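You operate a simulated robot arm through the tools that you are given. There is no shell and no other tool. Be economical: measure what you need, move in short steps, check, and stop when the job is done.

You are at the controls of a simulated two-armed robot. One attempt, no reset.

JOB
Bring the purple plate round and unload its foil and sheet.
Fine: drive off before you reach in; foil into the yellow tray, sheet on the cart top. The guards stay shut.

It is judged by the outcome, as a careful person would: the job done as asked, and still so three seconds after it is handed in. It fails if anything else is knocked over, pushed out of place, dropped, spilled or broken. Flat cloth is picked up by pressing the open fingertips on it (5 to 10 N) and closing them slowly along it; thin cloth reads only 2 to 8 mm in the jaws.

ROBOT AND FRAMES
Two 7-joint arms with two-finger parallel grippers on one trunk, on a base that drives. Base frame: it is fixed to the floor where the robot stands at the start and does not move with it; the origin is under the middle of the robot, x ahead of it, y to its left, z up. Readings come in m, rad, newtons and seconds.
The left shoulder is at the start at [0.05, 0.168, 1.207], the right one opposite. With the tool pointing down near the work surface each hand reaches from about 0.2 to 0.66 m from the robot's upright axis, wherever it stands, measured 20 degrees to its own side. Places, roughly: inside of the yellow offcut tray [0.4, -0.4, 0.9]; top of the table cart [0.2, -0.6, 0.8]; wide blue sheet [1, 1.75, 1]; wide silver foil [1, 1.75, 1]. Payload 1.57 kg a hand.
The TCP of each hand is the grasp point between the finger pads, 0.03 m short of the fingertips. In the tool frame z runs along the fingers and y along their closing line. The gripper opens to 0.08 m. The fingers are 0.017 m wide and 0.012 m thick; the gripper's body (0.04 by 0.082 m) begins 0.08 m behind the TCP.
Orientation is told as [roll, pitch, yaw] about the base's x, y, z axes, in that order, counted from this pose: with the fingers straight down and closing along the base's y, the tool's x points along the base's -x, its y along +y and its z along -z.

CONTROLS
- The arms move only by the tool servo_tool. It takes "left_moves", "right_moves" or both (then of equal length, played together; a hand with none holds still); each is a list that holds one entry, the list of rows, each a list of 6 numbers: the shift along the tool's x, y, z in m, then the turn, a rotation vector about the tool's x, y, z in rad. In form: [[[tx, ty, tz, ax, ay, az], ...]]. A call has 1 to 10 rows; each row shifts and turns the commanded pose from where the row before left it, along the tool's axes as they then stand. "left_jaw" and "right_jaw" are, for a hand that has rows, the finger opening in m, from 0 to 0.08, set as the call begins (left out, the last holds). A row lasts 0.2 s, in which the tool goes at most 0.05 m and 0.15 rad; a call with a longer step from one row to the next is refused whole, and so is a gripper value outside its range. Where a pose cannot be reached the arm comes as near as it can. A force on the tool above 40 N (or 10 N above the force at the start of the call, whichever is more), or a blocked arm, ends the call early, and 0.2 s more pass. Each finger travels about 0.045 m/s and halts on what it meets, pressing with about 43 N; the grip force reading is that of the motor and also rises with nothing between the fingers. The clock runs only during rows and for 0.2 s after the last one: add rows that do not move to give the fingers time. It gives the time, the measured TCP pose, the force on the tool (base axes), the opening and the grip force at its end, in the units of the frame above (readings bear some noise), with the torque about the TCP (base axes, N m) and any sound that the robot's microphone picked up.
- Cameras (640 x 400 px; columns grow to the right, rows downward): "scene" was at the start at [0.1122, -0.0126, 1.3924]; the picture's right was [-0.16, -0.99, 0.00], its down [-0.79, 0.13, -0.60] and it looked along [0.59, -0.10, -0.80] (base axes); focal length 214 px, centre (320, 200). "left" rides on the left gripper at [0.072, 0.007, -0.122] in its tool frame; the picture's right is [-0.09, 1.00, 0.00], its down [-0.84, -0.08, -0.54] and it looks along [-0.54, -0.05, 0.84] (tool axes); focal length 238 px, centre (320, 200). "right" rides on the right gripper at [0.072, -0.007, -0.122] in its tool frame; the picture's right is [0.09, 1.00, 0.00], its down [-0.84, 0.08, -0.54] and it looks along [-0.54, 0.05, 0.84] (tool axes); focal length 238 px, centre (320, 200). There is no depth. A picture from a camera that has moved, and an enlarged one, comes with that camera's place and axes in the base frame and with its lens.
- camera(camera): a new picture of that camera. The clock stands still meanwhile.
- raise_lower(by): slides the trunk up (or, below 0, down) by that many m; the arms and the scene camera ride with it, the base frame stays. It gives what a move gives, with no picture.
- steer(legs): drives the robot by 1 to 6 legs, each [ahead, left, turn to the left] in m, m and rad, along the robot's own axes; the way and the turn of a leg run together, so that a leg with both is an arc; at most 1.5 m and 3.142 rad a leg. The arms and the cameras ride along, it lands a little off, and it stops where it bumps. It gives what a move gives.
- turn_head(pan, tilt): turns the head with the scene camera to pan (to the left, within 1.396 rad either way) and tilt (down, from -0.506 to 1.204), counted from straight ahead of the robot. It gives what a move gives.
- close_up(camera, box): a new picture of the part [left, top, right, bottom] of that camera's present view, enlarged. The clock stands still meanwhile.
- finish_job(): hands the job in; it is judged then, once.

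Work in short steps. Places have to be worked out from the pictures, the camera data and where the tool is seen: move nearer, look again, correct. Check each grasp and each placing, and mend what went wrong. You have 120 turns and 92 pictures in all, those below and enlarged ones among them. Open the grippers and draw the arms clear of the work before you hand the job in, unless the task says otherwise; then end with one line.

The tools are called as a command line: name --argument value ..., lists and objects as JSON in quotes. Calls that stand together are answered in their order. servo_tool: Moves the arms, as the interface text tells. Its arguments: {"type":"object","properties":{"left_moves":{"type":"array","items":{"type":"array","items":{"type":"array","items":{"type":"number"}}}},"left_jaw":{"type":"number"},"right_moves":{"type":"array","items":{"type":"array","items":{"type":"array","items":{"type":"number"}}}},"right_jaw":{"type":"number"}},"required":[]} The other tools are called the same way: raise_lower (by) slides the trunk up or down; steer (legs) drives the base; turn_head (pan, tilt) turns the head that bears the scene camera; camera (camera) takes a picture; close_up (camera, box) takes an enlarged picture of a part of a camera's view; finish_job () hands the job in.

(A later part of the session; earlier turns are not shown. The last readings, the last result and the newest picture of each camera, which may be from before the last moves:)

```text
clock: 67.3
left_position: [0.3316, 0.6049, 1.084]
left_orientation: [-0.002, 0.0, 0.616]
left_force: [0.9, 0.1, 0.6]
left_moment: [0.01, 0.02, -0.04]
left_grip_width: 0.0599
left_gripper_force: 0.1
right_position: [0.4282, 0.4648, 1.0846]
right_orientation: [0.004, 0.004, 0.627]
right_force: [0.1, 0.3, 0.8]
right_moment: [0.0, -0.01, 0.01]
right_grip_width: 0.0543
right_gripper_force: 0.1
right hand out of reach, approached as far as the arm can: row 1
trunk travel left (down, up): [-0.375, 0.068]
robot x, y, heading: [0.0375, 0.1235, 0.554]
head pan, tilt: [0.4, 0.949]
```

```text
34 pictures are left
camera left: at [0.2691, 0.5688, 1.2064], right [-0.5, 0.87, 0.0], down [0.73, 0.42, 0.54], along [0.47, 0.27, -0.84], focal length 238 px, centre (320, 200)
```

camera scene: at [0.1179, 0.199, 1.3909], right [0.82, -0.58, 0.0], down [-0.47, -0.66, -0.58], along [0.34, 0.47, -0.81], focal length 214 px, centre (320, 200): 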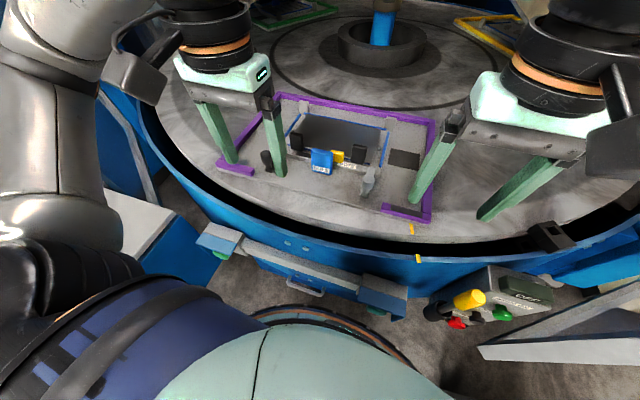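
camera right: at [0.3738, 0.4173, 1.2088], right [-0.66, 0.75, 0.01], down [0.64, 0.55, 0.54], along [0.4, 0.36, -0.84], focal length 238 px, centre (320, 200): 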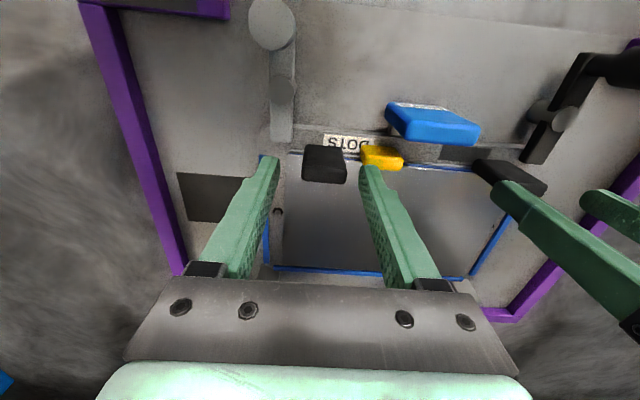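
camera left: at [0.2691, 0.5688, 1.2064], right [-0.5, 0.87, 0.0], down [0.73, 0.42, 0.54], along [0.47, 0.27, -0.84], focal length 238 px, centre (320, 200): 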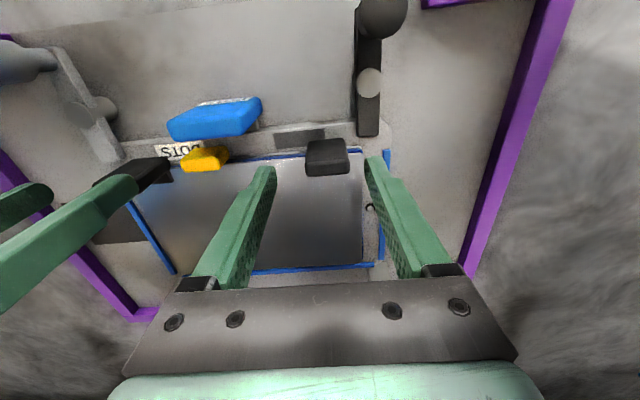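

Both tabs sit between the fingers. Lower the last ~2.8 cm, carefully.

servo_tool --left_moves '[[[0, 0, 0.01, 0, 0, 0], [0, 0, 0.01, 0, 0, 0], [0, 0, 0.008, 0, 0, 0], [0, 0, 0, 0, 0, 0]]]' --right_moves '[[[-0.003, 0.002, 0.01, 0, 0, 0], [-0.003, 0, 0.01, 0, 0, 0], [0, 0, 0.008, 0, 0, 0], [0, 0, 0, 0, 0, 0]]]'

camera --camera "right"

close_up --camera "scene" --box '[200, 60, 440, 220]'

```text
clock: 68.3
left_position: [0.3309, 0.6063, 1.0576]
left_orientation: [-0.001, -0.003, 0.616]
left_force: [0.0, 0.5, 0.0]
left_moment: [0.02, 0.0, -0.01]
left_grip_width: 0.0598
left_gripper_force: 0.0
right_position: [0.4309, 0.4677, 1.0561]
right_orientation: [0.008, 0.005, 0.626]
right_force: [0.2, 0.6, 0.1]
right_moment: [0.01, 0.03, 0.0]
right_grip_width: 0.054
right_gripper_force: 0.0
trunk travel left (down, up): [-0.375, 0.068]
robot x, y, heading: [0.0427, 0.1226, 0.554]
head pan, tilt: [0.4, 0.949]
```

```text
33 pictures are left
camera right: at [0.3775, 0.4215, 1.1804], right [-0.66, 0.75, 0.01], down [0.64, 0.55, 0.54], along [0.4, 0.36, -0.84], focal length 238 px, centre (320, 200)
```

right: 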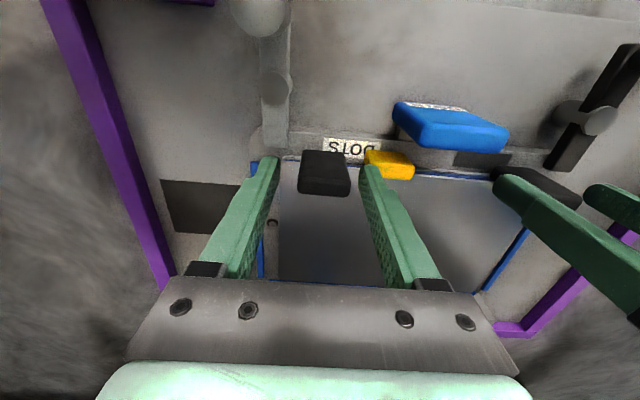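

```text
2.50 times, centred on (320, 140) of scene
camera zoom: at [0.1178, 0.1989, 1.3909], right [0.82, -0.58, 0.0], down [-0.47, -0.66, -0.58], along [0.34, 0.47, -0.81], focal length 536 px, centre (320, 350)
```

zoom: 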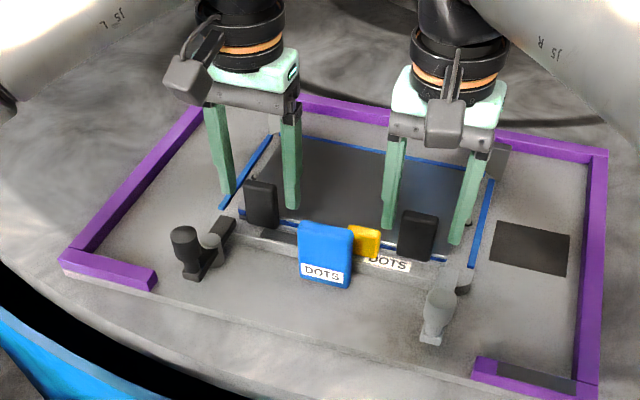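

The tabs lie between both pairs of fingers. Close both jaws.

servo_tool --left_jaw 0.0 --right_jaw 0.0 --left_moves '[[[0, 0, 0, 0, 0, 0], [0, 0, 0, 0, 0, 0], [0, 0, 0, 0, 0, 0], [0, 0, 0, 0, 0, 0], [0, 0, 0, 0, 0, 0]]]' --right_moves '[[[0, 0, 0, 0, 0, 0], [0, 0, 0, 0, 0, 0], [0, 0, 0, 0, 0, 0], [0, 0, 0, 0, 0, 0], [0, 0, 0, 0, 0, 0]]]'

close_up --camera "scene" --box '[200, 60, 440, 220]'

```text
clock: 69.5
left_position: [0.3305, 0.6068, 1.0553]
left_orientation: [-0.001, -0.001, 0.617]
left_force: [-0.3, 2.0, -0.4]
left_moment: [0.55, 0.61, 0.35]
left_grip_width: 0.0352
left_gripper_force: 42.6
right_position: [0.4303, 0.469, 1.0576]
right_orientation: [0.004, 0.007, 0.625]
right_force: [1.8, -1.1, 1.1]
right_moment: [-0.1, -0.22, -0.18]
right_grip_width: 0.0355
right_gripper_force: 42.4
trunk travel left (down, up): [-0.375, 0.068]
robot x, y, heading: [0.0441, 0.1191, 0.557]
head pan, tilt: [0.4, 0.949]
```

```text
2.50 times, centred on (320, 140) of scene
camera zoom: at [0.1177, 0.1992, 1.3909], right [0.82, -0.58, 0.0], down [-0.47, -0.66, -0.58], along [0.34, 0.47, -0.81], focal length 536 px, centre (320, 350)
```

zoom: 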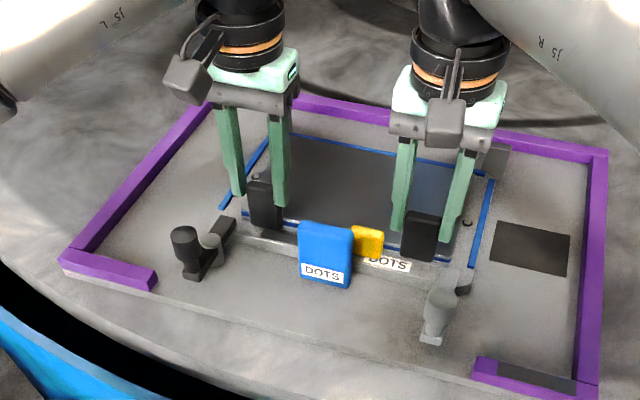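

Both tabs gripped (35 mm). Lift both together by 3 cm and check what comes up.

servo_tool --left_moves '[[[0, 0, -0.006, 0, 0, 0], [0, 0, -0.008, 0, 0, 0], [0, 0, -0.008, 0, 0, 0], [0, 0, -0.008, 0, 0, 0]]]' --right_moves '[[[0, 0, -0.006, 0, 0, 0], [0, 0, -0.008, 0, 0, 0], [0, 0, -0.008, 0, 0, 0], [0, 0, -0.008, 0, 0, 0]]]'

close_up --camera "scene" --box '[200, 60, 440, 220]'

```text
clock: 70.5
left_position: [0.3324, 0.605, 1.0852]
left_orientation: [0.001, -0.001, 0.617]
left_force: [-0.3, 0.1, -5.7]
left_moment: [0.24, 0.39, 0.09]
left_grip_width: 0.0354
left_gripper_force: 42.4
right_position: [0.4318, 0.4695, 1.088]
right_orientation: [0.006, 0.008, 0.626]
right_force: [-0.7, 0.2, 2.8]
right_moment: [0.16, 0.3, 0.01]
right_grip_width: 0.0354
right_gripper_force: 42.6
trunk travel left (down, up): [-0.375, 0.068]
robot x, y, heading: [0.0422, 0.118, 0.553]
head pan, tilt: [0.4, 0.949]
```

```text
2.50 times, centred on (320, 140) of scene
camera zoom: at [0.1181, 0.1992, 1.3908], right [0.82, -0.58, 0.0], down [-0.47, -0.66, -0.58], along [0.34, 0.47, -0.81], focal length 536 px, centre (320, 350)
```

zoom: 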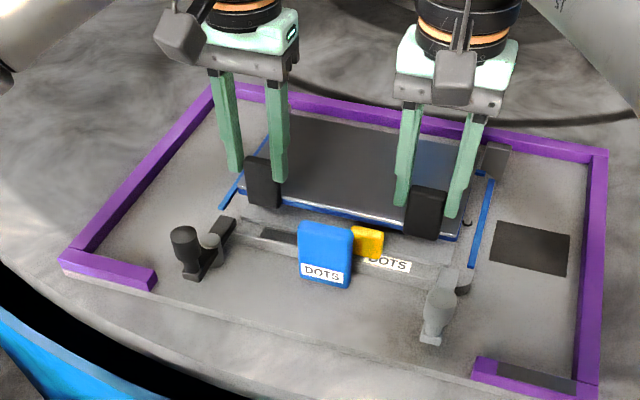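

A rigid board came up, seemingly with a blue layer under the silver one. Zoom in to see exactly what is lifted.

close_up --camera "scene" --box '[270, 110, 400, 180]'

camera --camera "right"

```text
4.92 times, centred on (335, 145) of scene
camera zoom: at [0.1181, 0.1992, 1.3908], right [0.82, -0.58, 0.0], down [-0.47, -0.66, -0.58], along [0.34, 0.47, -0.81], focal length 1056 px, centre (246, 471)
```

zoom: 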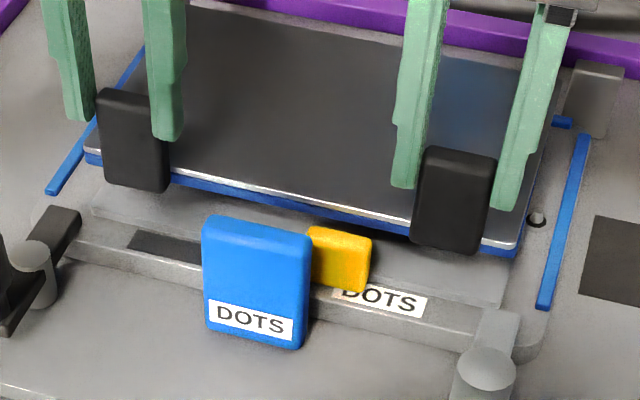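

```text
28 pictures are left
camera right: at [0.3786, 0.4224, 1.2097], right [-0.66, 0.75, 0.01], down [0.64, 0.55, 0.54], along [0.4, 0.36, -0.84], focal length 238 px, centre (320, 200)
```

right: 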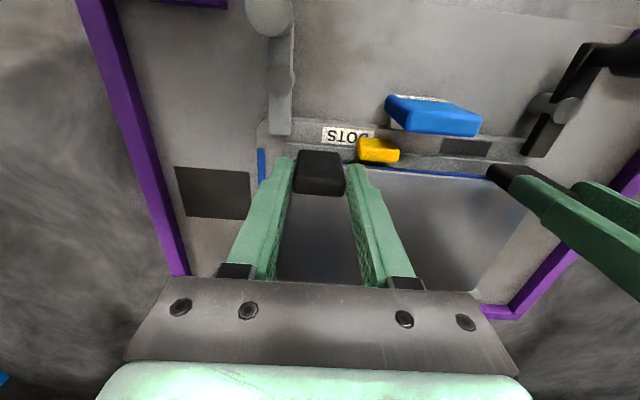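

The lifted board shows silver on blue, and something grey with the yellow tab stays behind. Lift 8 cm more and look at both the board and what's left.

servo_tool --left_moves '[[[0, 0, -0.016, 0, 0, 0], [0, 0, -0.016, 0, 0, 0], [0, 0, -0.016, 0, 0, 0], [0, 0, -0.016, 0, 0, 0], [0, 0, -0.016, 0, 0, 0]]]' --right_moves '[[[0, 0, -0.016, 0, 0, 0], [0, 0, -0.016, 0, 0, 0], [0, 0, -0.016, 0, 0, 0], [0, 0, -0.016, 0, 0, 0], [0, 0, -0.016, 0, 0, 0]]]'

close_up --camera "scene" --box '[210, 40, 450, 200]'

```text
clock: 71.7
left_position: [0.3302, 0.6065, 1.1656]
left_orientation: [-0.001, 0.001, 0.611]
left_force: [0.5, -17.1, -10.9]
left_moment: [0.05, 1.13, -0.46]
left_grip_width: 0.0353
left_gripper_force: 42.5
right_position: [0.4334, 0.4554, 1.1636]
right_orientation: [0.012, -0.002, 0.626]
right_force: [0.6, 17.6, 6.8]
right_moment: [1.13, 0.0, -1.41]
right_grip_width: 0.0355
right_gripper_force: 41.9
right hand out of reach, approached as far as the arm can: row 2, 4, 5
trunk travel left (down, up): [-0.375, 0.068]
robot x, y, heading: [0.0402, 0.1181, 0.551]
head pan, tilt: [0.4, 0.949]
```

```text
2.50 times, centred on (330, 120) of scene
camera zoom: at [0.1179, 0.1989, 1.3909], right [0.82, -0.58, 0.0], down [-0.47, -0.66, -0.58], along [0.34, 0.47, -0.81], focal length 536 px, centre (295, 400)
```

zoom: 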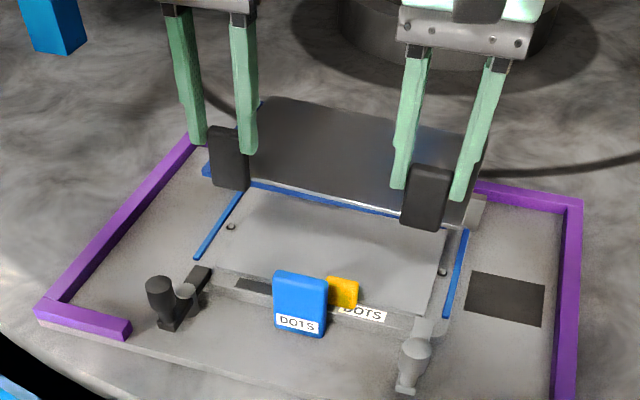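

The right arm is at its limit and the hands strain against each other; move both back toward me to relieve. What stays on the die is a plain silver-grey layer with the yellow tab, which looks like the silver foil; the blue-edged board would be the sheet.

servo_tool --left_moves '[[[0.015, 0, 0, 0, 0, 0], [0.02, 0, 0, 0, 0, 0], [0.02, 0, 0, 0, 0, 0], [0, 0, 0, 0, 0, 0]]]' --right_moves '[[[0.015, 0, 0, 0, 0, 0], [0.02, 0, 0, 0, 0, 0], [0.02, 0, 0, 0, 0, 0], [0, 0, 0, 0, 0, 0]]]'

camera --camera "scene"

```text
clock: 72.7
left_position: [0.2866, 0.576, 1.167]
left_orientation: [-0.003, 0.001, 0.617]
left_force: [-0.6, -6.4, -8.9]
left_moment: [-0.04, 0.61, -0.16]
left_grip_width: 0.0354
left_gripper_force: 42.6
right_position: [0.3875, 0.4221, 1.1642]
right_orientation: [0.005, 0.007, 0.624]
right_force: [-0.1, 6.8, 5.3]
right_moment: [0.92, 0.36, -0.6]
right_grip_width: 0.0357
right_gripper_force: 42.4
trunk travel left (down, up): [-0.375, 0.068]
robot x, y, heading: [0.0425, 0.1201, 0.554]
head pan, tilt: [0.4, 0.949]
```

```text
26 pictures are left
camera scene: at [0.1184, 0.1995, 1.3908], right [0.82, -0.58, 0.0], down [-0.47, -0.66, -0.58], along [0.34, 0.47, -0.81], focal length 214 px, centre (320, 200)
```

scene: 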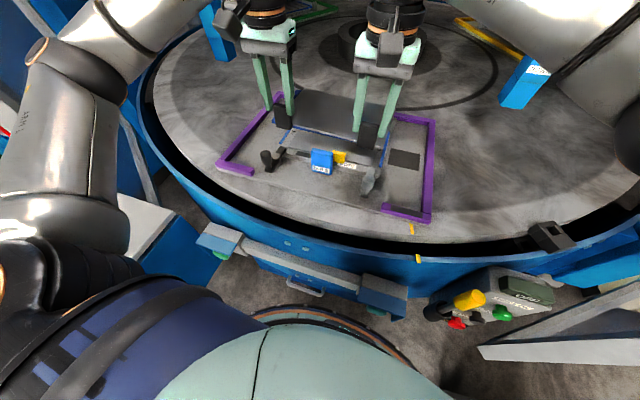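

Residual strain shows the hands are ~1.4 cm too far apart and 5 mm off in height relative to the grip; correct this, then zoom on the board.

servo_tool --left_moves '[[[0, -0.003, 0.0012, 0, 0, 0], [0, -0.003, 0.0012, 0, 0, 0], [0, 0, 0, 0, 0, 0]]]' --right_moves '[[[-0.002, 0.003, -0.0012, 0, 0, 0], [-0.002, 0.003, -0.0012, 0, 0, 0], [0, 0, 0, 0, 0, 0]]]'

close_up --camera "scene" --box '[250, 70, 420, 185]'

close_up --camera "left" --box '[80, 60, 420, 270]'

```text
clock: 73.5
left_position: [0.2902, 0.5689, 1.1638]
left_orientation: [-0.001, -0.001, 0.619]
left_force: [-0.2, -0.1, -1.6]
left_moment: [0.03, 0.23, -0.01]
left_grip_width: 0.0354
left_gripper_force: 41.9
right_position: [0.385, 0.429, 1.1657]
right_orientation: [0.004, 0.008, 0.627]
right_force: [-0.3, 0.1, -2.3]
right_moment: [-0.15, 0.05, 0.0]
right_grip_width: 0.0354
right_gripper_force: 42.8
trunk travel left (down, up): [-0.375, 0.068]
robot x, y, heading: [0.0424, 0.1173, 0.556]
head pan, tilt: [0.4, 0.949]
```

```text
3.48 times, centred on (335, 128) of scene
camera zoom: at [0.1181, 0.1993, 1.3908], right [0.82, -0.58, 0.0], down [-0.47, -0.66, -0.58], along [0.34, 0.47, -0.81], focal length 746 px, centre (268, 452)
```

zoom: 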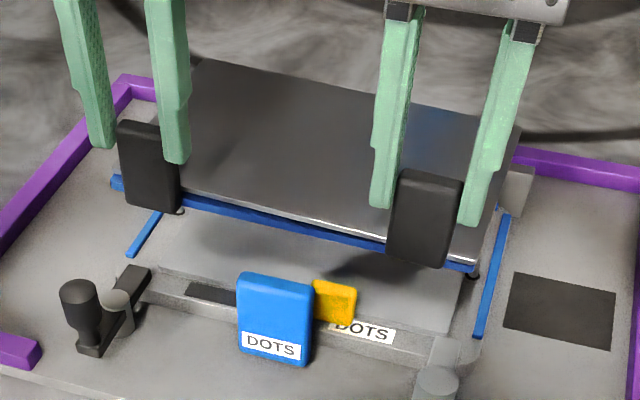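

```text
1.88 times, centred on (250, 165) of left
camera zoom: at [0.2279, 0.534, 1.2861], right [-0.5, 0.87, 0.0], down [0.73, 0.42, 0.54], along [0.47, 0.27, -0.84], focal length 449 px, centre (452, 266)
```

zoom: 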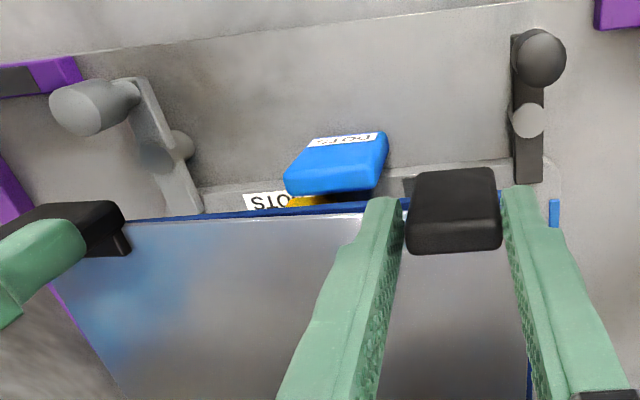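

Balanced now (board weighs ~0.4 kg). Whether it is the sheet alone or sheet with foil on top, the cart top is the right first stop. Back the base away from the table, then bring both hands, in step, to the middle and closer to me.

steer --legs '[[-0.2, 0, 0]]'

servo_tool --left_moves '[[[0.01, -0.02, 0, 0, 0, 0], [0.01, -0.02, 0, 0, 0, 0], [0.01, -0.02, 0, 0, 0, 0], [0.01, -0.02, 0, 0, 0, 0], [0.01, -0.02, 0, 0, 0, 0], [0.01, -0.02, 0, 0, 0, 0], [0.01, -0.02, 0, 0, 0, 0], [0.01, -0.015, 0, 0, 0, 0], [0, 0, 0, 0, 0, 0]]]' --right_moves '[[[0.01, -0.02, 0, 0, 0, 0], [0.01, -0.02, 0, 0, 0, 0], [0.01, -0.02, 0, 0, 0, 0], [0.01, -0.02, 0, 0, 0, 0], [0.01, -0.02, 0, 0, 0, 0], [0.01, -0.02, 0, 0, 0, 0], [0.01, -0.02, 0, 0, 0, 0], [0.01, -0.015, 0, 0, 0, 0], [0, 0, 0, 0, 0, 0]]]'

turn_head --pan 0.1 --tilt 0.75

camera --camera "scene"

```text
clock: 75.1
left_position: [0.1203, 0.465, 1.1638]
left_orientation: [-0.003, -0.002, 0.616]
left_force: [-0.5, -0.4, -1.9]
left_moment: [0.03, 0.2, 0.04]
left_grip_width: 0.0355
left_gripper_force: 42.6
right_position: [0.2175, 0.3244, 1.166]
right_orientation: [0.004, 0.008, 0.623]
right_force: [0.2, -0.4, -2.2]
right_moment: [-0.18, 0.05, 0.0]
right_grip_width: 0.0354
right_gripper_force: 42.6
trunk travel left (down, up): [-0.375, 0.068]
robot x, y, heading: [-0.1251, 0.013, 0.553]
head pan, tilt: [0.4, 0.949]
```

```text
clock: 77.1
left_position: [0.144, 0.2915, 1.1634]
left_orientation: [-0.002, 0.001, 0.617]
left_force: [0.2, 0.4, -3.0]
left_moment: [0.01, 0.22, -0.01]
left_grip_width: 0.0355
left_gripper_force: 41.9
right_position: [0.2432, 0.1526, 1.1646]
right_orientation: [0.003, 0.005, 0.625]
right_force: [0.0, -0.1, -2.7]
right_moment: [-0.21, 0.01, 0.0]
right_grip_width: 0.0352
right_gripper_force: 42.4
trunk travel left (down, up): [-0.375, 0.068]
robot x, y, heading: [-0.1244, 0.0122, 0.556]
head pan, tilt: [0.4, 0.949]
```

```text
clock: 77.9
left_position: [0.1446, 0.2916, 1.1638]
left_orientation: [-0.003, 0.0, 0.616]
left_force: [-0.5, -0.7, -2.8]
left_moment: [0.03, 0.21, -0.02]
left_grip_width: 0.0353
left_gripper_force: 42.7
right_position: [0.2448, 0.1521, 1.1645]
right_orientation: [0.006, 0.006, 0.624]
right_force: [0.8, -0.2, -3.0]
right_moment: [-0.2, 0.03, -0.04]
right_grip_width: 0.0355
right_gripper_force: 43.1
trunk travel left (down, up): [-0.375, 0.068]
robot x, y, heading: [-0.1277, 0.0154, 0.552]
head pan, tilt: [0.099, 0.75]
```

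```text
23 pictures are left
camera scene: at [-0.0274, 0.0857, 1.4063], right [0.61, -0.79, 0.0], down [-0.54, -0.41, -0.73], along [0.58, 0.44, -0.68], focal length 214 px, centre (320, 200)
```

scene: 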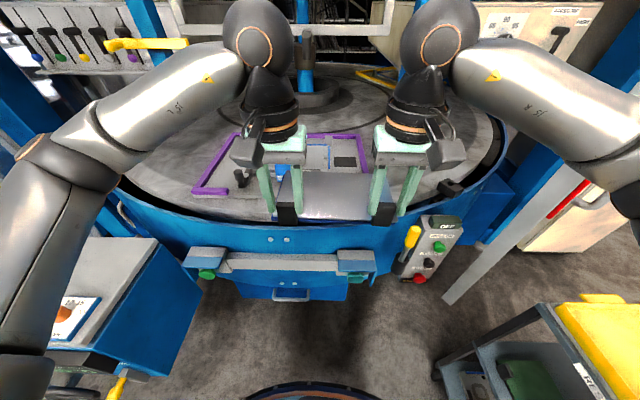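

The board is carried level. Turn right to face the cart and look.

steer --legs '[[0, 0, -1.6]]'

turn_head --pan -0.1 --tilt 0.8

camera --camera "scene"

```text
clock: 82.2
left_position: [0.1439, -0.2646, 1.1643]
left_orientation: [-0.002, 0.0, -0.982]
left_force: [-0.5, 0.3, -2.0]
left_moment: [0.25, -0.05, 0.03]
left_grip_width: 0.0353
left_gripper_force: 42.7
right_position: [0.0019, -0.3603, 1.1647]
right_orientation: [0.007, 0.007, -0.971]
right_force: [-0.7, -0.1, -1.3]
right_moment: [0.09, 0.18, -0.02]
right_grip_width: 0.0353
right_gripper_force: 42.6
trunk travel left (down, up): [-0.375, 0.068]
robot x, y, heading: [-0.1323, 0.0151, -1.044]
head pan, tilt: [0.099, 0.75]
```

```text
clock: 82.9
left_position: [0.1436, -0.2638, 1.164]
left_orientation: [0.0, 0.0, -0.98]
left_force: [-0.7, -0.3, -1.4]
left_moment: [0.22, -0.07, -0.02]
left_grip_width: 0.0354
left_gripper_force: 42.3
right_position: [0.0015, -0.3593, 1.1662]
right_orientation: [0.003, 0.008, -0.97]
right_force: [-0.3, 0.5, -2.6]
right_moment: [0.07, 0.18, 0.0]
right_grip_width: 0.0353
right_gripper_force: 42.5
trunk travel left (down, up): [-0.375, 0.068]
robot x, y, heading: [-0.1284, 0.0131, -1.043]
head pan, tilt: [-0.099, 0.799]
```

```text
22 pictures are left
camera scene: at [-0.0736, -0.0941, 1.4024], right [-0.91, -0.42, 0.0], down [-0.3, 0.65, -0.7], along [0.29, -0.63, -0.72], focal length 214 px, centre (320, 200)
```

scene: 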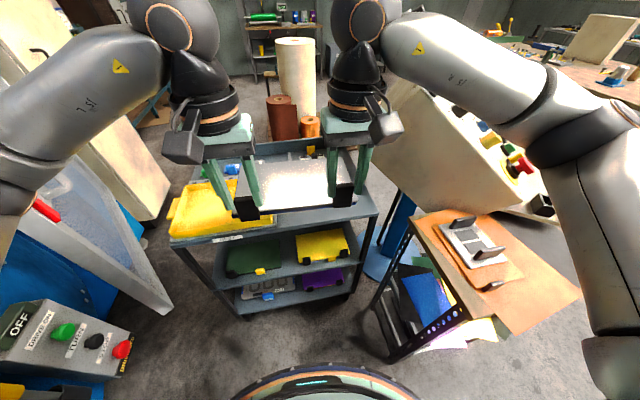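

The cart's free area right of the tray is directly ahead (near edge at ~0.5 m along its depth axis, right end at a≈-0.41). Target for the tab midpoint ≈ (0.119,-0.576). Drive 0.1 ahead and 0.093 right, then extend the arms 0.15 m in step.

steer --legs '[[0.1, -0.093, 0]]'

servo_tool --left_moves '[[[-0.02, 0, 0, 0, 0, 0], [-0.025, 0, 0, 0, 0, 0], [-0.025, 0, 0, 0, 0, 0], [-0.025, 0, 0, 0, 0, 0], [-0.025, 0, 0, 0, 0, 0], [-0.02, 0, 0, 0, 0, 0], [0, 0, 0, 0, 0, 0]]]' --right_moves '[[[-0.02, 0, 0, 0, 0, 0], [-0.025, 0, 0, 0, 0, 0], [-0.025, 0, 0, 0, 0, 0], [-0.025, 0, 0, 0, 0, 0], [-0.025, 0, 0, 0, 0, 0], [-0.02, 0, 0, 0, 0, 0], [0, 0, 0, 0, 0, 0]]]'

camera --camera "scene"

```text
clock: 84.4
left_position: [0.1157, -0.396, 1.1638]
left_orientation: [0.001, -0.001, -0.98]
left_force: [0.6, -1.3, -2.4]
left_moment: [0.26, -0.08, 0.0]
left_grip_width: 0.0353
left_gripper_force: 42.7
right_position: [-0.0273, -0.4913, 1.1658]
right_orientation: [0.004, 0.005, -0.967]
right_force: [-0.6, 0.1, -2.4]
right_moment: [0.06, 0.21, 0.05]
right_grip_width: 0.0356
right_gripper_force: 42.1
trunk travel left (down, up): [-0.375, 0.068]
robot x, y, heading: [-0.156, -0.1184, -1.036]
head pan, tilt: [-0.099, 0.799]
```

```text
clock: 86.0
left_position: [0.1944, -0.5134, 1.1639]
left_orientation: [-0.002, 0.001, -0.978]
left_force: [0.5, 2.3, -3.5]
left_moment: [0.29, 0.05, 0.03]
left_grip_width: 0.0356
left_gripper_force: 42.1
right_position: [0.0523, -0.6075, 1.1646]
right_orientation: [0.002, 0.006, -0.969]
right_force: [-0.3, -1.2, -0.8]
right_moment: [0.15, -0.08, -0.13]
right_grip_width: 0.0356
right_gripper_force: 42.2
trunk travel left (down, up): [-0.375, 0.068]
robot x, y, heading: [-0.1571, -0.1173, -1.038]
head pan, tilt: [-0.099, 0.799]
```

```text
21 pictures are left
camera scene: at [-0.1022, -0.2255, 1.4024], right [-0.91, -0.42, 0.0], down [-0.3, 0.65, -0.7], along [0.29, -0.63, -0.72], focal length 214 px, centre (320, 200)
```

scene: 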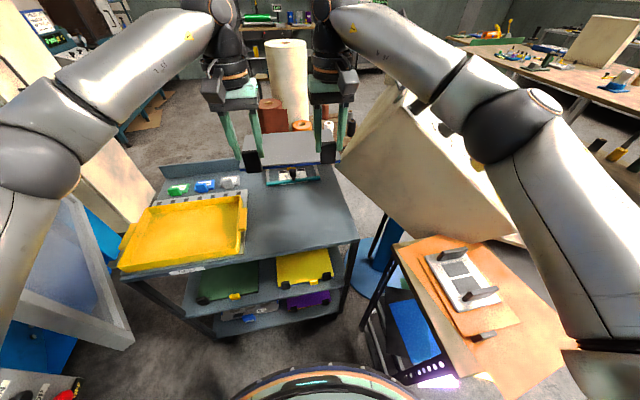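

Clear view: the board is over the free area, tab midpoint at a≈-0.22, d≈0.53. Lower both hands in step by 0.22 m, a touch further in.

servo_tool --left_moves '[[[-0.012, 0, 0.01, 0, 0, 0], [0, 0, 0.03, 0, 0, 0], [0, 0, 0.03, 0, 0, 0], [0, 0, 0.03, 0, 0, 0], [0, 0, 0.03, 0, 0, 0], [0, 0, 0.03, 0, 0, 0], [0, 0, 0.03, 0, 0, 0], [0, 0, 0.03, 0, 0, 0], [0, 0, 0, 0, 0, 0]]]' --right_moves '[[[-0.012, 0, 0.01, 0, 0, 0], [0, 0, 0.03, 0, 0, 0], [0, 0, 0.03, 0, 0, 0], [0, 0, 0.03, 0, 0, 0], [0, 0, 0.03, 0, 0, 0], [0, 0, 0.03, 0, 0, 0], [0, 0, 0.03, 0, 0, 0], [0, 0, 0.03, 0, 0, 0], [0, 0, 0, 0, 0, 0]]]'

camera --camera "scene"

```text
clock: 88.0
left_position: [0.1994, -0.5213, 0.9409]
left_orientation: [-0.003, 0.001, -0.981]
left_force: [-3.6, 2.6, -0.7]
left_moment: [0.34, 0.18, -0.14]
left_grip_width: 0.0356
left_gripper_force: 42.3
right_position: [0.0593, -0.6147, 0.9439]
right_orientation: [0.005, 0.006, -0.971]
right_force: [3.5, -1.0, -2.3]
right_moment: [-0.23, 0.12, -0.59]
right_grip_width: 0.0356
right_gripper_force: 42.2
trunk travel left (down, up): [-0.375, 0.068]
robot x, y, heading: [-0.1575, -0.1167, -1.037]
head pan, tilt: [-0.099, 0.799]
```

```text
20 pictures are left
camera scene: at [-0.1021, -0.2255, 1.4024], right [-0.91, -0.42, 0.0], down [-0.3, 0.65, -0.7], along [0.29, -0.63, -0.72], focal length 214 px, centre (320, 200)
```

scene: 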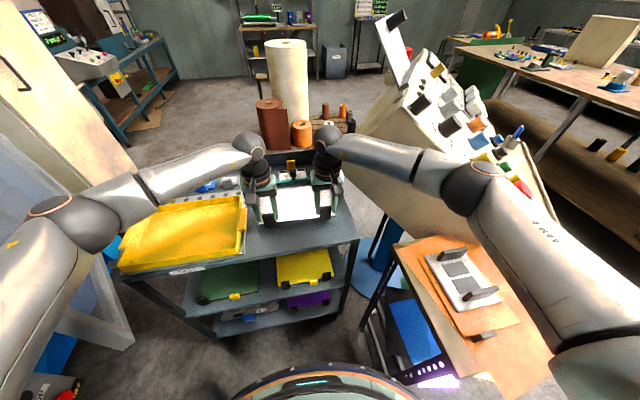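

Continue down in small steps, watching force.

servo_tool --left_moves '[[[0, 0, 0.012, 0, 0, 0], [0, 0, 0.012, 0, 0, 0], [0, 0, 0.006, 0, 0, 0]]]' --right_moves '[[[0, 0, 0.012, 0, 0, 0], [0, 0, 0.012, 0, 0, 0], [0, 0, 0.006, 0, 0, 0]]]'

close_up --camera "scene" --box '[180, 130, 400, 280]'

```text
clock: 88.8
left_position: [0.2008, -0.5208, 0.9142]
left_orientation: [0.0, -0.005, -0.978]
left_force: [-0.6, 4.4, -0.9]
left_moment: [-1.06, -0.64, -0.01]
left_grip_width: 0.0356
left_gripper_force: 42.0
right_position: [0.0603, -0.6143, 0.9157]
right_orientation: [0.002, 0.004, -0.97]
right_force: [0.6, -2.4, 9.2]
right_moment: [-0.26, 0.14, -0.52]
right_grip_width: 0.0354
right_gripper_force: 42.9
trunk travel left (down, up): [-0.375, 0.068]
robot x, y, heading: [-0.1566, -0.1149, -1.043]
head pan, tilt: [-0.099, 0.799]
```

```text
2.67 times, centred on (290, 205) of scene
camera zoom: at [-0.1027, -0.224, 1.4028], right [-0.91, -0.42, 0.0], down [-0.3, 0.65, -0.7], along [0.29, -0.63, -0.72], focal length 572 px, centre (400, 187)
```

zoom: 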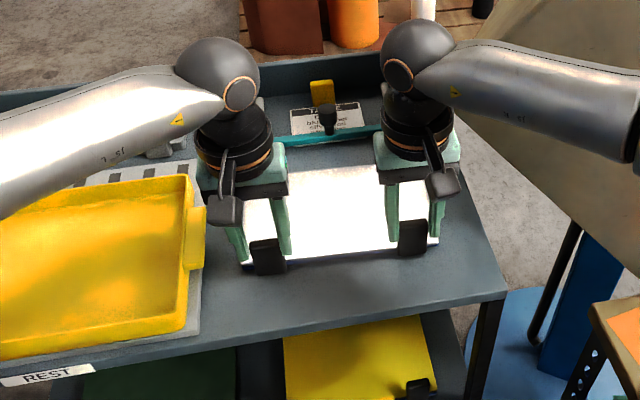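

The board has touched down (right +9 N) at hand height 0.915, flat on the cart surface, clear of both trays. Settle the left by 3 mm, then open both jaws.

servo_tool --left_moves '[[[0, 0, 0.003, 0, 0, 0], [0, 0, 0, 0, 0, 0]]]' --right_moves '[[[0, 0, 0.0, 0, 0, 0], [0, 0, 0, 0, 0, 0]]]'

servo_tool --left_jaw 0.055 --right_jaw 0.055 --left_moves '[[[0, 0, 0, 0, 0, 0], [0, 0, 0, 0, 0, 0], [0, 0, 0, 0, 0, 0], [0, 0, -0.02, 0, 0, 0], [0, 0, -0.03, 0, 0, 0], [0, 0, -0.04, 0, 0, 0], [0, 0, -0.04, 0, 0, 0]]]' --right_moves '[[[0, 0, 0, 0, 0, 0], [0, 0, 0, 0, 0, 0], [0, 0, 0, 0, 0, 0], [0, 0, -0.02, 0, 0, 0], [0, 0, -0.03, 0, 0, 0], [0, 0, -0.04, 0, 0, 0], [0, 0, -0.04, 0, 0, 0]]]'

close_up --camera "scene" --box '[180, 130, 400, 280]'

```text
clock: 89.4
left_position: [0.2, -0.5209, 0.9117]
left_orientation: [0.002, -0.002, -0.977]
left_force: [-1.0, 13.0, 13.1]
left_moment: [-0.32, -0.66, 0.15]
left_grip_width: 0.0353
left_gripper_force: 42.5
right_position: [0.0594, -0.6134, 0.9136]
right_orientation: [0.003, 0.005, -0.97]
right_force: [3.5, -6.8, -4.1]
right_moment: [-0.97, -0.27, -0.74]
right_grip_width: 0.0355
right_gripper_force: 42.9
trunk travel left (down, up): [-0.375, 0.068]
robot x, y, heading: [-0.1546, -0.1174, -1.039]
head pan, tilt: [-0.099, 0.799]
```

```text
clock: 91.0
left_position: [0.2018, -0.5211, 1.0408]
left_orientation: [-0.002, -0.001, -0.979]
left_force: [0.6, -0.2, -0.5]
left_moment: [0.02, 0.01, -0.01]
left_grip_width: 0.0548
left_gripper_force: 0.1
right_position: [0.0591, -0.6149, 1.0444]
right_orientation: [0.005, 0.007, -0.968]
right_force: [0.6, -0.9, -0.4]
right_moment: [-0.02, 0.01, 0.02]
right_grip_width: 0.055
right_gripper_force: 0.1
trunk travel left (down, up): [-0.375, 0.068]
robot x, y, heading: [-0.1565, -0.1189, -1.04]
head pan, tilt: [-0.099, 0.799]
```

```text
2.67 times, centred on (290, 205) of scene
camera zoom: at [-0.1026, -0.2247, 1.4024], right [-0.91, -0.42, 0.0], down [-0.3, 0.65, -0.7], along [0.29, -0.63, -0.72], focal length 572 px, centre (400, 187)
```

zoom: 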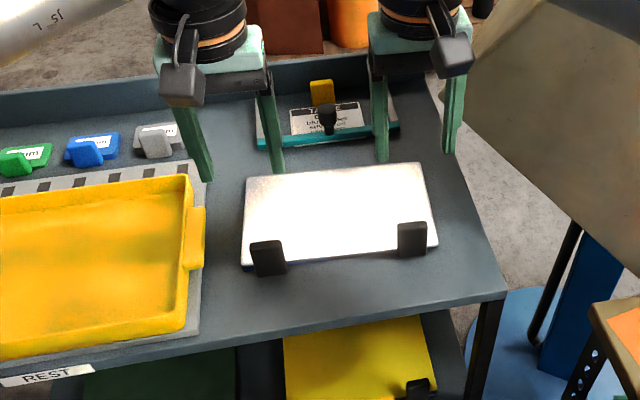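

The board sits well on the cart. Look closely at its edges to tell whether it's one piece or foil on sheet.

close_up --camera "scene" --box '[262, 185, 352, 240]'

camera --camera "left"

```text
7.11 times, centred on (307, 212) of scene
camera zoom: at [-0.1026, -0.2247, 1.4024], right [-0.91, -0.42, 0.0], down [-0.3, 0.65, -0.7], along [0.29, -0.63, -0.72], focal length 1525 px, centre (412, 111)
```

zoom: 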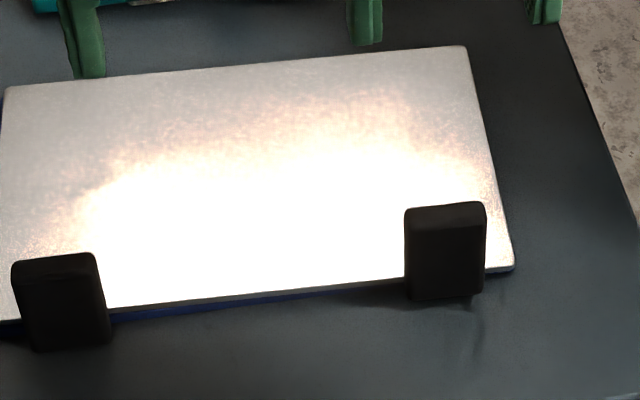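

```text
16 pictures are left
camera left: at [0.1667, -0.4574, 1.1629], right [0.88, 0.48, 0.0], down [0.4, -0.74, 0.54], along [0.26, -0.48, -0.84], focal length 238 px, centre (320, 200)
```

left: 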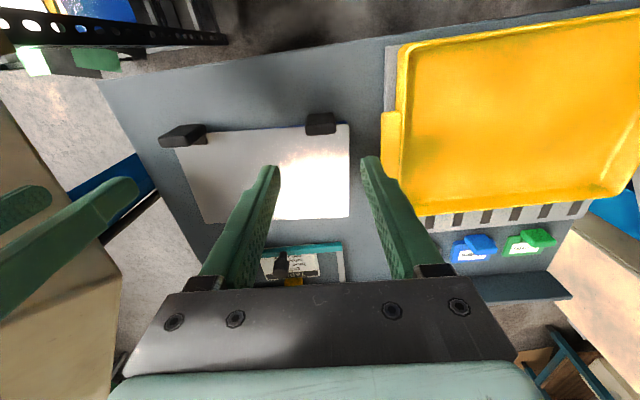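

The close-up shows silver foil lying loose and slightly skewed on a blue sheet; the black tabs belong to the sheet (they follow its skew). So sheet is where it belongs, and the foil must be picked off by the cloth method. Retreat the right hand, then bring the left over the foil's centre (≈(0.169,-0.622)).

servo_tool --right_moves '[[[0, 0, -0.03, 0, 0, 0], [0.04, 0, -0.02, 0, 0, 0], [0.04, 0, 0, 0, 0, 0], [0.04, 0, 0, 0, 0, 0], [0.03, 0, 0, 0, 0, 0], [0, 0, 0, 0, 0, 0], [0, 0, 0, 0, 0, 0], [0, 0, 0, 0, 0, 0]]]' --left_moves '[[[0, 0, 0, 0, 0, 0], [0, 0, 0, 0, 0, 0], [0, 0, 0, 0, 0, 0], [-0.022, -0.028, 0, 0, 0, 0], [-0.022, -0.028, 0, 0, 0, 0], [-0.022, -0.028, 0.02, 0, 0, 0], [0, 0, 0.03, 0, 0, 0], [0, 0, 0.03, 0, 0, 0]]]'

camera --camera "left"

```text
clock: 92.8
left_position: [0.1692, -0.6145, 0.9653]
left_orientation: [0.001, -0.001, -0.979]
left_force: [0.1, 0.8, 0.4]
left_moment: [0.01, -0.02, -0.01]
left_grip_width: 0.055
left_gripper_force: 0.1
left hand out of reach, approached as far as the arm can: row 6
right_position: [-0.0243, -0.4902, 1.0946]
right_orientation: [0.003, 0.007, -0.969]
right_force: [0.0, 0.5, -0.2]
right_moment: [-0.01, -0.01, 0.03]
right_grip_width: 0.055
right_gripper_force: 0.1
trunk travel left (down, up): [-0.375, 0.068]
robot x, y, heading: [-0.1572, -0.1189, -1.04]
head pan, tilt: [-0.099, 0.799]
```

```text
15 pictures are left
camera left: at [0.1348, -0.5507, 1.0873], right [0.88, 0.48, 0.0], down [0.4, -0.74, 0.54], along [0.26, -0.48, -0.84], focal length 238 px, centre (320, 200)
```

left: 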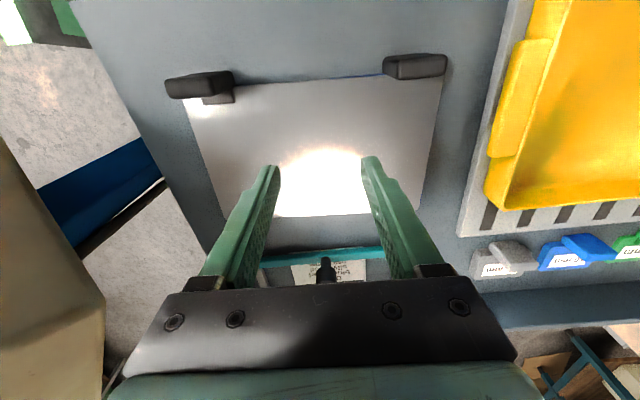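

Fingers are over the foil's centre. Lower to near contact, then in 4 mm steps.

servo_tool --left_jaw 0.05 --left_moves '[[[0, 0, 0.02, 0, 0, 0], [0, 0, 0.02, 0, 0, 0], [0, 0, 0.012, 0, 0, 0], [0, 0, 0.005, 0, 0, 0], [0, 0, 0.003, 0, 0, 0]]]'

```text
clock: 94.0
left_position: [0.1677, -0.6075, 0.9078]
left_orientation: [-0.001, 0.0, -0.979]
left_force: [0.5, 0.3, -0.3]
left_moment: [0.01, 0.01, 0.0]
left_grip_width: 0.0499
left_gripper_force: 0.1
left hand out of reach, approached as far as the arm can: row 3
right_position: [-0.0238, -0.4909, 1.0949]
right_orientation: [0.005, 0.006, -0.969]
right_force: [0.0, 0.2, -0.1]
right_moment: [-0.01, 0.01, -0.02]
right_grip_width: 0.055
right_gripper_force: 0.0
trunk travel left (down, up): [-0.375, 0.068]
robot x, y, heading: [-0.1549, -0.1167, -1.037]
head pan, tilt: [-0.099, 0.799]
```

servo_tool --left_moves '[[[0, 0, 0.004, 0, 0, 0], [0, 0, 0.003, 0, 0, 0], [0, 0, 0.002, 0, 0, 0]]]'

```text
clock: 94.8
left_position: [0.1694, -0.6077, 0.8995]
left_orientation: [-0.003, 0.001, -0.979]
left_force: [0.3, -0.8, 0.6]
left_moment: [0.01, -0.02, -0.03]
left_grip_width: 0.0501
left_gripper_force: 0.1
right_position: [-0.0249, -0.4901, 1.094]
right_orientation: [0.006, 0.009, -0.968]
right_force: [-0.1, -0.3, -0.1]
right_moment: [0.0, 0.02, 0.01]
right_grip_width: 0.0551
right_gripper_force: 0.0
trunk travel left (down, up): [-0.375, 0.068]
robot x, y, heading: [-0.1583, -0.1205, -1.04]
head pan, tilt: [-0.099, 0.799]
```

No contact yet at tip z≈0.87; keep lowering in small steps.

servo_tool --left_moves '[[[0, 0, 0.004, 0, 0, 0], [0, 0, 0.003, 0, 0, 0], [0, 0, 0.003, 0, 0, 0]]]'

```text
clock: 95.6
left_position: [0.1671, -0.6046, 0.8885]
left_orientation: [-0.002, 0.001, -0.981]
left_force: [-0.1, 0.7, 0.4]
left_moment: [0.01, -0.03, 0.02]
left_grip_width: 0.0499
left_gripper_force: 0.0
left hand out of reach, approached as far as the arm can: row 2
right_position: [-0.0246, -0.4915, 1.0948]
right_orientation: [0.005, 0.007, -0.967]
right_force: [-0.2, 0.2, -0.5]
right_moment: [-0.03, 0.0, -0.02]
right_grip_width: 0.0552
right_gripper_force: 0.0
trunk travel left (down, up): [-0.375, 0.068]
robot x, y, heading: [-0.1541, -0.1143, -1.042]
head pan, tilt: [-0.099, 0.799]
```

servo_tool --left_moves '[[[0, 0, 0.003, 0, 0, 0], [0, 0, 0.003, 0, 0, 0], [0, 0, 0.002, 0, 0, 0], [0, 0, 0, 0, 0, 0]]]'

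close_up --camera "left" --box '[160, 40, 480, 240]'

```text
clock: 96.6
left_position: [0.1669, -0.604, 0.8803]
left_orientation: [-0.001, 0.0, -0.978]
left_force: [0.3, -0.4, 0.5]
left_moment: [-0.01, 0.01, 0.02]
left_grip_width: 0.0499
left_gripper_force: 0.1
right_position: [-0.0257, -0.4898, 1.0955]
right_orientation: [0.006, 0.007, -0.967]
right_force: [0.4, 0.3, 0.2]
right_moment: [0.01, 0.01, 0.01]
right_grip_width: 0.055
right_gripper_force: 0.1
trunk travel left (down, up): [-0.375, 0.068]
robot x, y, heading: [-0.1565, -0.1142, -1.037]
head pan, tilt: [-0.099, 0.799]
```

```text
2.00 times, centred on (320, 140) of left
camera zoom: at [0.1334, -0.5401, 1.0022], right [0.88, 0.48, 0.0], down [0.4, -0.74, 0.54], along [0.26, -0.48, -0.84], focal length 477 px, centre (320, 320)
```

zoom: 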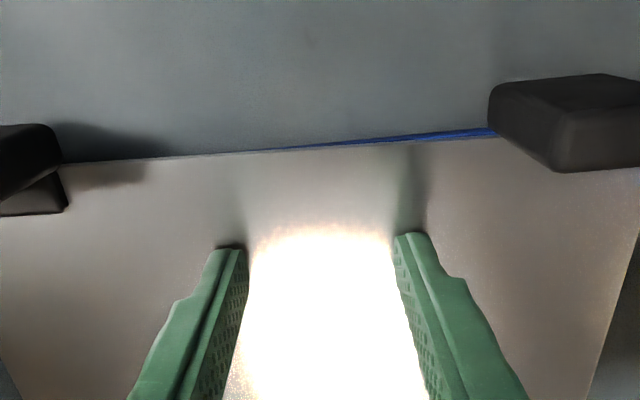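

Nearly touching (shadows meet). Continue.

servo_tool --left_moves '[[[0, 0, 0.002, 0, 0, 0], [0, 0, 0.002, 0, 0, 0], [0, 0, 0.001, 0, 0, 0], [0, 0, 0, 0, 0, 0]]]'

```text
clock: 97.6
left_position: [0.1677, -0.6024, 0.881]
left_orientation: [-0.002, -0.009, -0.979]
left_force: [3.4, -6.7, 22.8]
left_moment: [0.06, -0.19, 0.0]
left_grip_width: 0.0499
left_gripper_force: 0.0
right_position: [-0.0247, -0.4884, 1.0955]
right_orientation: [0.004, 0.006, -0.969]
right_force: [0.6, 0.4, -0.4]
right_moment: [0.02, -0.02, -0.02]
right_grip_width: 0.0548
right_gripper_force: 0.1
trunk travel left (down, up): [-0.375, 0.068]
robot x, y, heading: [-0.1564, -0.1152, -1.044]
head pan, tilt: [-0.099, 0.799]
```

Contact at 0.8805, 23 N is too much; back off 3 mm to ~8 N and begin closing slowly.

servo_tool --left_moves '[[[0, 0, -0.0032, 0, 0, 0], [0, 0, 0, 0, 0, 0]]]'

servo_tool --left_jaw 0.035 --left_moves '[[[0, 0, 0, 0, 0, 0], [0, 0, 0, 0, 0, 0]]]'

camera --camera "left"

```text
clock: 98.2
left_position: [0.1678, -0.6036, 0.8793]
left_orientation: [0.0, -0.003, -0.982]
left_force: [3.5, -4.8, 12.4]
left_moment: [0.0, -0.24, -0.07]
left_grip_width: 0.0492
left_gripper_force: 0.0
right_position: [-0.0253, -0.4913, 1.0957]
right_orientation: [0.004, 0.007, -0.968]
right_force: [-0.4, -0.1, -0.4]
right_moment: [0.01, 0.02, 0.0]
right_grip_width: 0.0551
right_gripper_force: 0.0
trunk travel left (down, up): [-0.375, 0.068]
robot x, y, heading: [-0.157, -0.1175, -1.045]
head pan, tilt: [-0.099, 0.799]
```

```text
clock: 98.8
left_position: [0.1675, -0.6018, 0.8805]
left_orientation: [0.0, 0.0, -0.979]
left_force: [1.1, 3.6, 12.7]
left_moment: [0.17, -0.13, 0.05]
left_grip_width: 0.0399
left_gripper_force: 3.1
right_position: [-0.0259, -0.4882, 1.0956]
right_orientation: [0.004, 0.004, -0.969]
right_force: [0.4, -0.5, -0.2]
right_moment: [0.03, -0.01, 0.0]
right_grip_width: 0.0549
right_gripper_force: 0.0
trunk travel left (down, up): [-0.375, 0.068]
robot x, y, heading: [-0.1576, -0.118, -1.043]
head pan, tilt: [-0.099, 0.799]
```

```text
13 pictures are left
camera left: at [0.133, -0.5386, 1.0021], right [0.88, 0.48, 0.0], down [0.4, -0.74, 0.54], along [0.26, -0.48, -0.84], focal length 238 px, centre (320, 200)
```

left: 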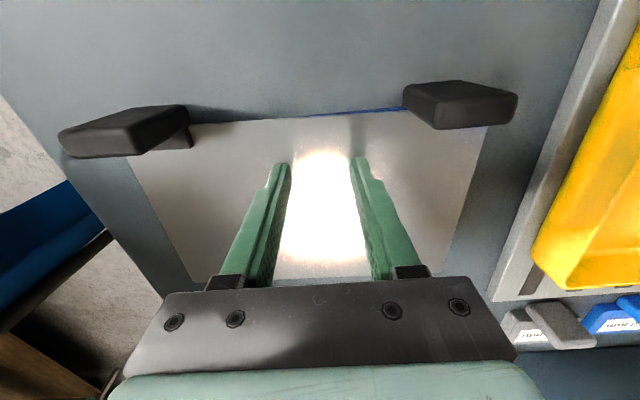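

The foil didn't wrinkle at all: it's stiff. Re-thinking: when the hands were pulled apart earlier, blue shifted left relative to silver, so the left tab is the sheet's and the right tab the foil's. Test: raise the left hand away and put the right hand back on the right tab.

servo_tool --left_jaw 0.06 --left_moves '[[[0, 0, -0.01, 0, 0, 0], [0, 0, -0.03, 0, 0, 0], [0, 0, -0.04, 0, 0, 0], [0, 0, -0.04, 0, 0, 0], [0.03, 0.02, -0.04, 0, 0, 0], [0.04, 0.02, -0.03, 0, 0, 0], [0.04, 0.02, 0, 0, 0, 0], [0.04, 0.02, 0, 0, 0, 0], [0, 0, 0, 0, 0, 0]]]' --right_moves '[[[0, 0, 0, 0, 0, 0], [0, 0, 0, 0, 0, 0], [0, 0, 0, 0, 0, 0], [0, 0, 0, 0, 0, 0], [-0.035, 0, 0, 0, 0, 0], [-0.04, 0, 0, 0, 0, 0], [-0.04, 0, 0.02, 0, 0, 0], [-0.035, 0, 0.03, 0, 0, 0], [0, 0, 0, 0, 0, 0]]]'

camera --camera "right"

```text
refused: row 5 steps farther than a row can; nothing moved
```

```text
12 pictures are left
camera right: at [-0.0714, -0.4344, 1.2186], right [0.77, 0.64, 0.0], down [0.54, -0.65, 0.54], along [0.35, -0.41, -0.84], focal length 238 px, centre (320, 200)
```

right: 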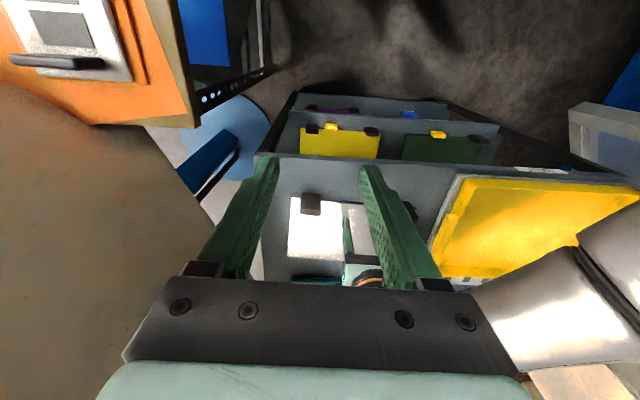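

Refused for one long step; redo it with shorter steps.

servo_tool --left_jaw 0.06 --left_moves '[[[0, 0, -0.01, 0, 0, 0], [0, 0, -0.03, 0, 0, 0], [0, 0, -0.04, 0, 0, 0], [0, 0, -0.04, 0, 0, 0], [0.03, 0.02, -0.02, 0, 0, 0], [0.03, 0.02, -0.02, 0, 0, 0], [0.04, 0.02, 0, 0, 0, 0], [0.04, 0.02, 0, 0, 0, 0], [0, 0, 0, 0, 0, 0]]]' --right_moves '[[[0, 0, 0, 0, 0, 0], [0, 0, 0, 0, 0, 0], [0, 0, 0, 0, 0, 0], [0, 0, 0, 0, 0, 0], [-0.035, 0, 0, 0, 0, 0], [-0.04, 0, 0, 0, 0, 0], [-0.04, 0, 0.02, 0, 0, 0], [-0.035, 0, 0.03, 0, 0, 0], [0, 0, 0, 0, 0, 0]]]'

camera --camera "right"

```text
clock: 100.8
left_position: [0.1547, -0.4462, 1.0262]
left_orientation: [-0.002, -0.002, -0.977]
left_force: [-0.3, -1.1, -0.6]
left_moment: [-0.02, -0.01, 0.01]
left_grip_width: 0.0601
left_gripper_force: 0.1
left hand out of reach, approached as far as the arm can: row 2, 3
right_position: [0.0595, -0.6164, 1.0458]
right_orientation: [0.006, 0.007, -0.968]
right_force: [-0.5, -0.1, 0.1]
right_moment: [0.03, 0.03, 0.0]
right_grip_width: 0.0551
right_gripper_force: 0.1
trunk travel left (down, up): [-0.375, 0.068]
robot x, y, heading: [-0.1495, -0.1213, -1.043]
head pan, tilt: [-0.099, 0.799]
```

```text
11 pictures are left
camera right: at [0.0133, -0.5619, 1.1682], right [0.77, 0.64, 0.01], down [0.54, -0.65, 0.54], along [0.35, -0.41, -0.84], focal length 238 px, centre (320, 200)
```

right: 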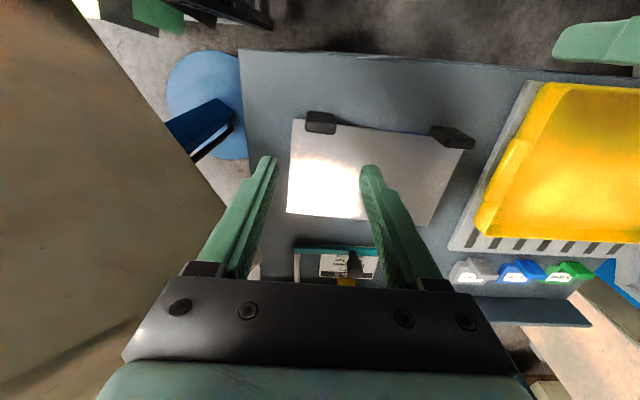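

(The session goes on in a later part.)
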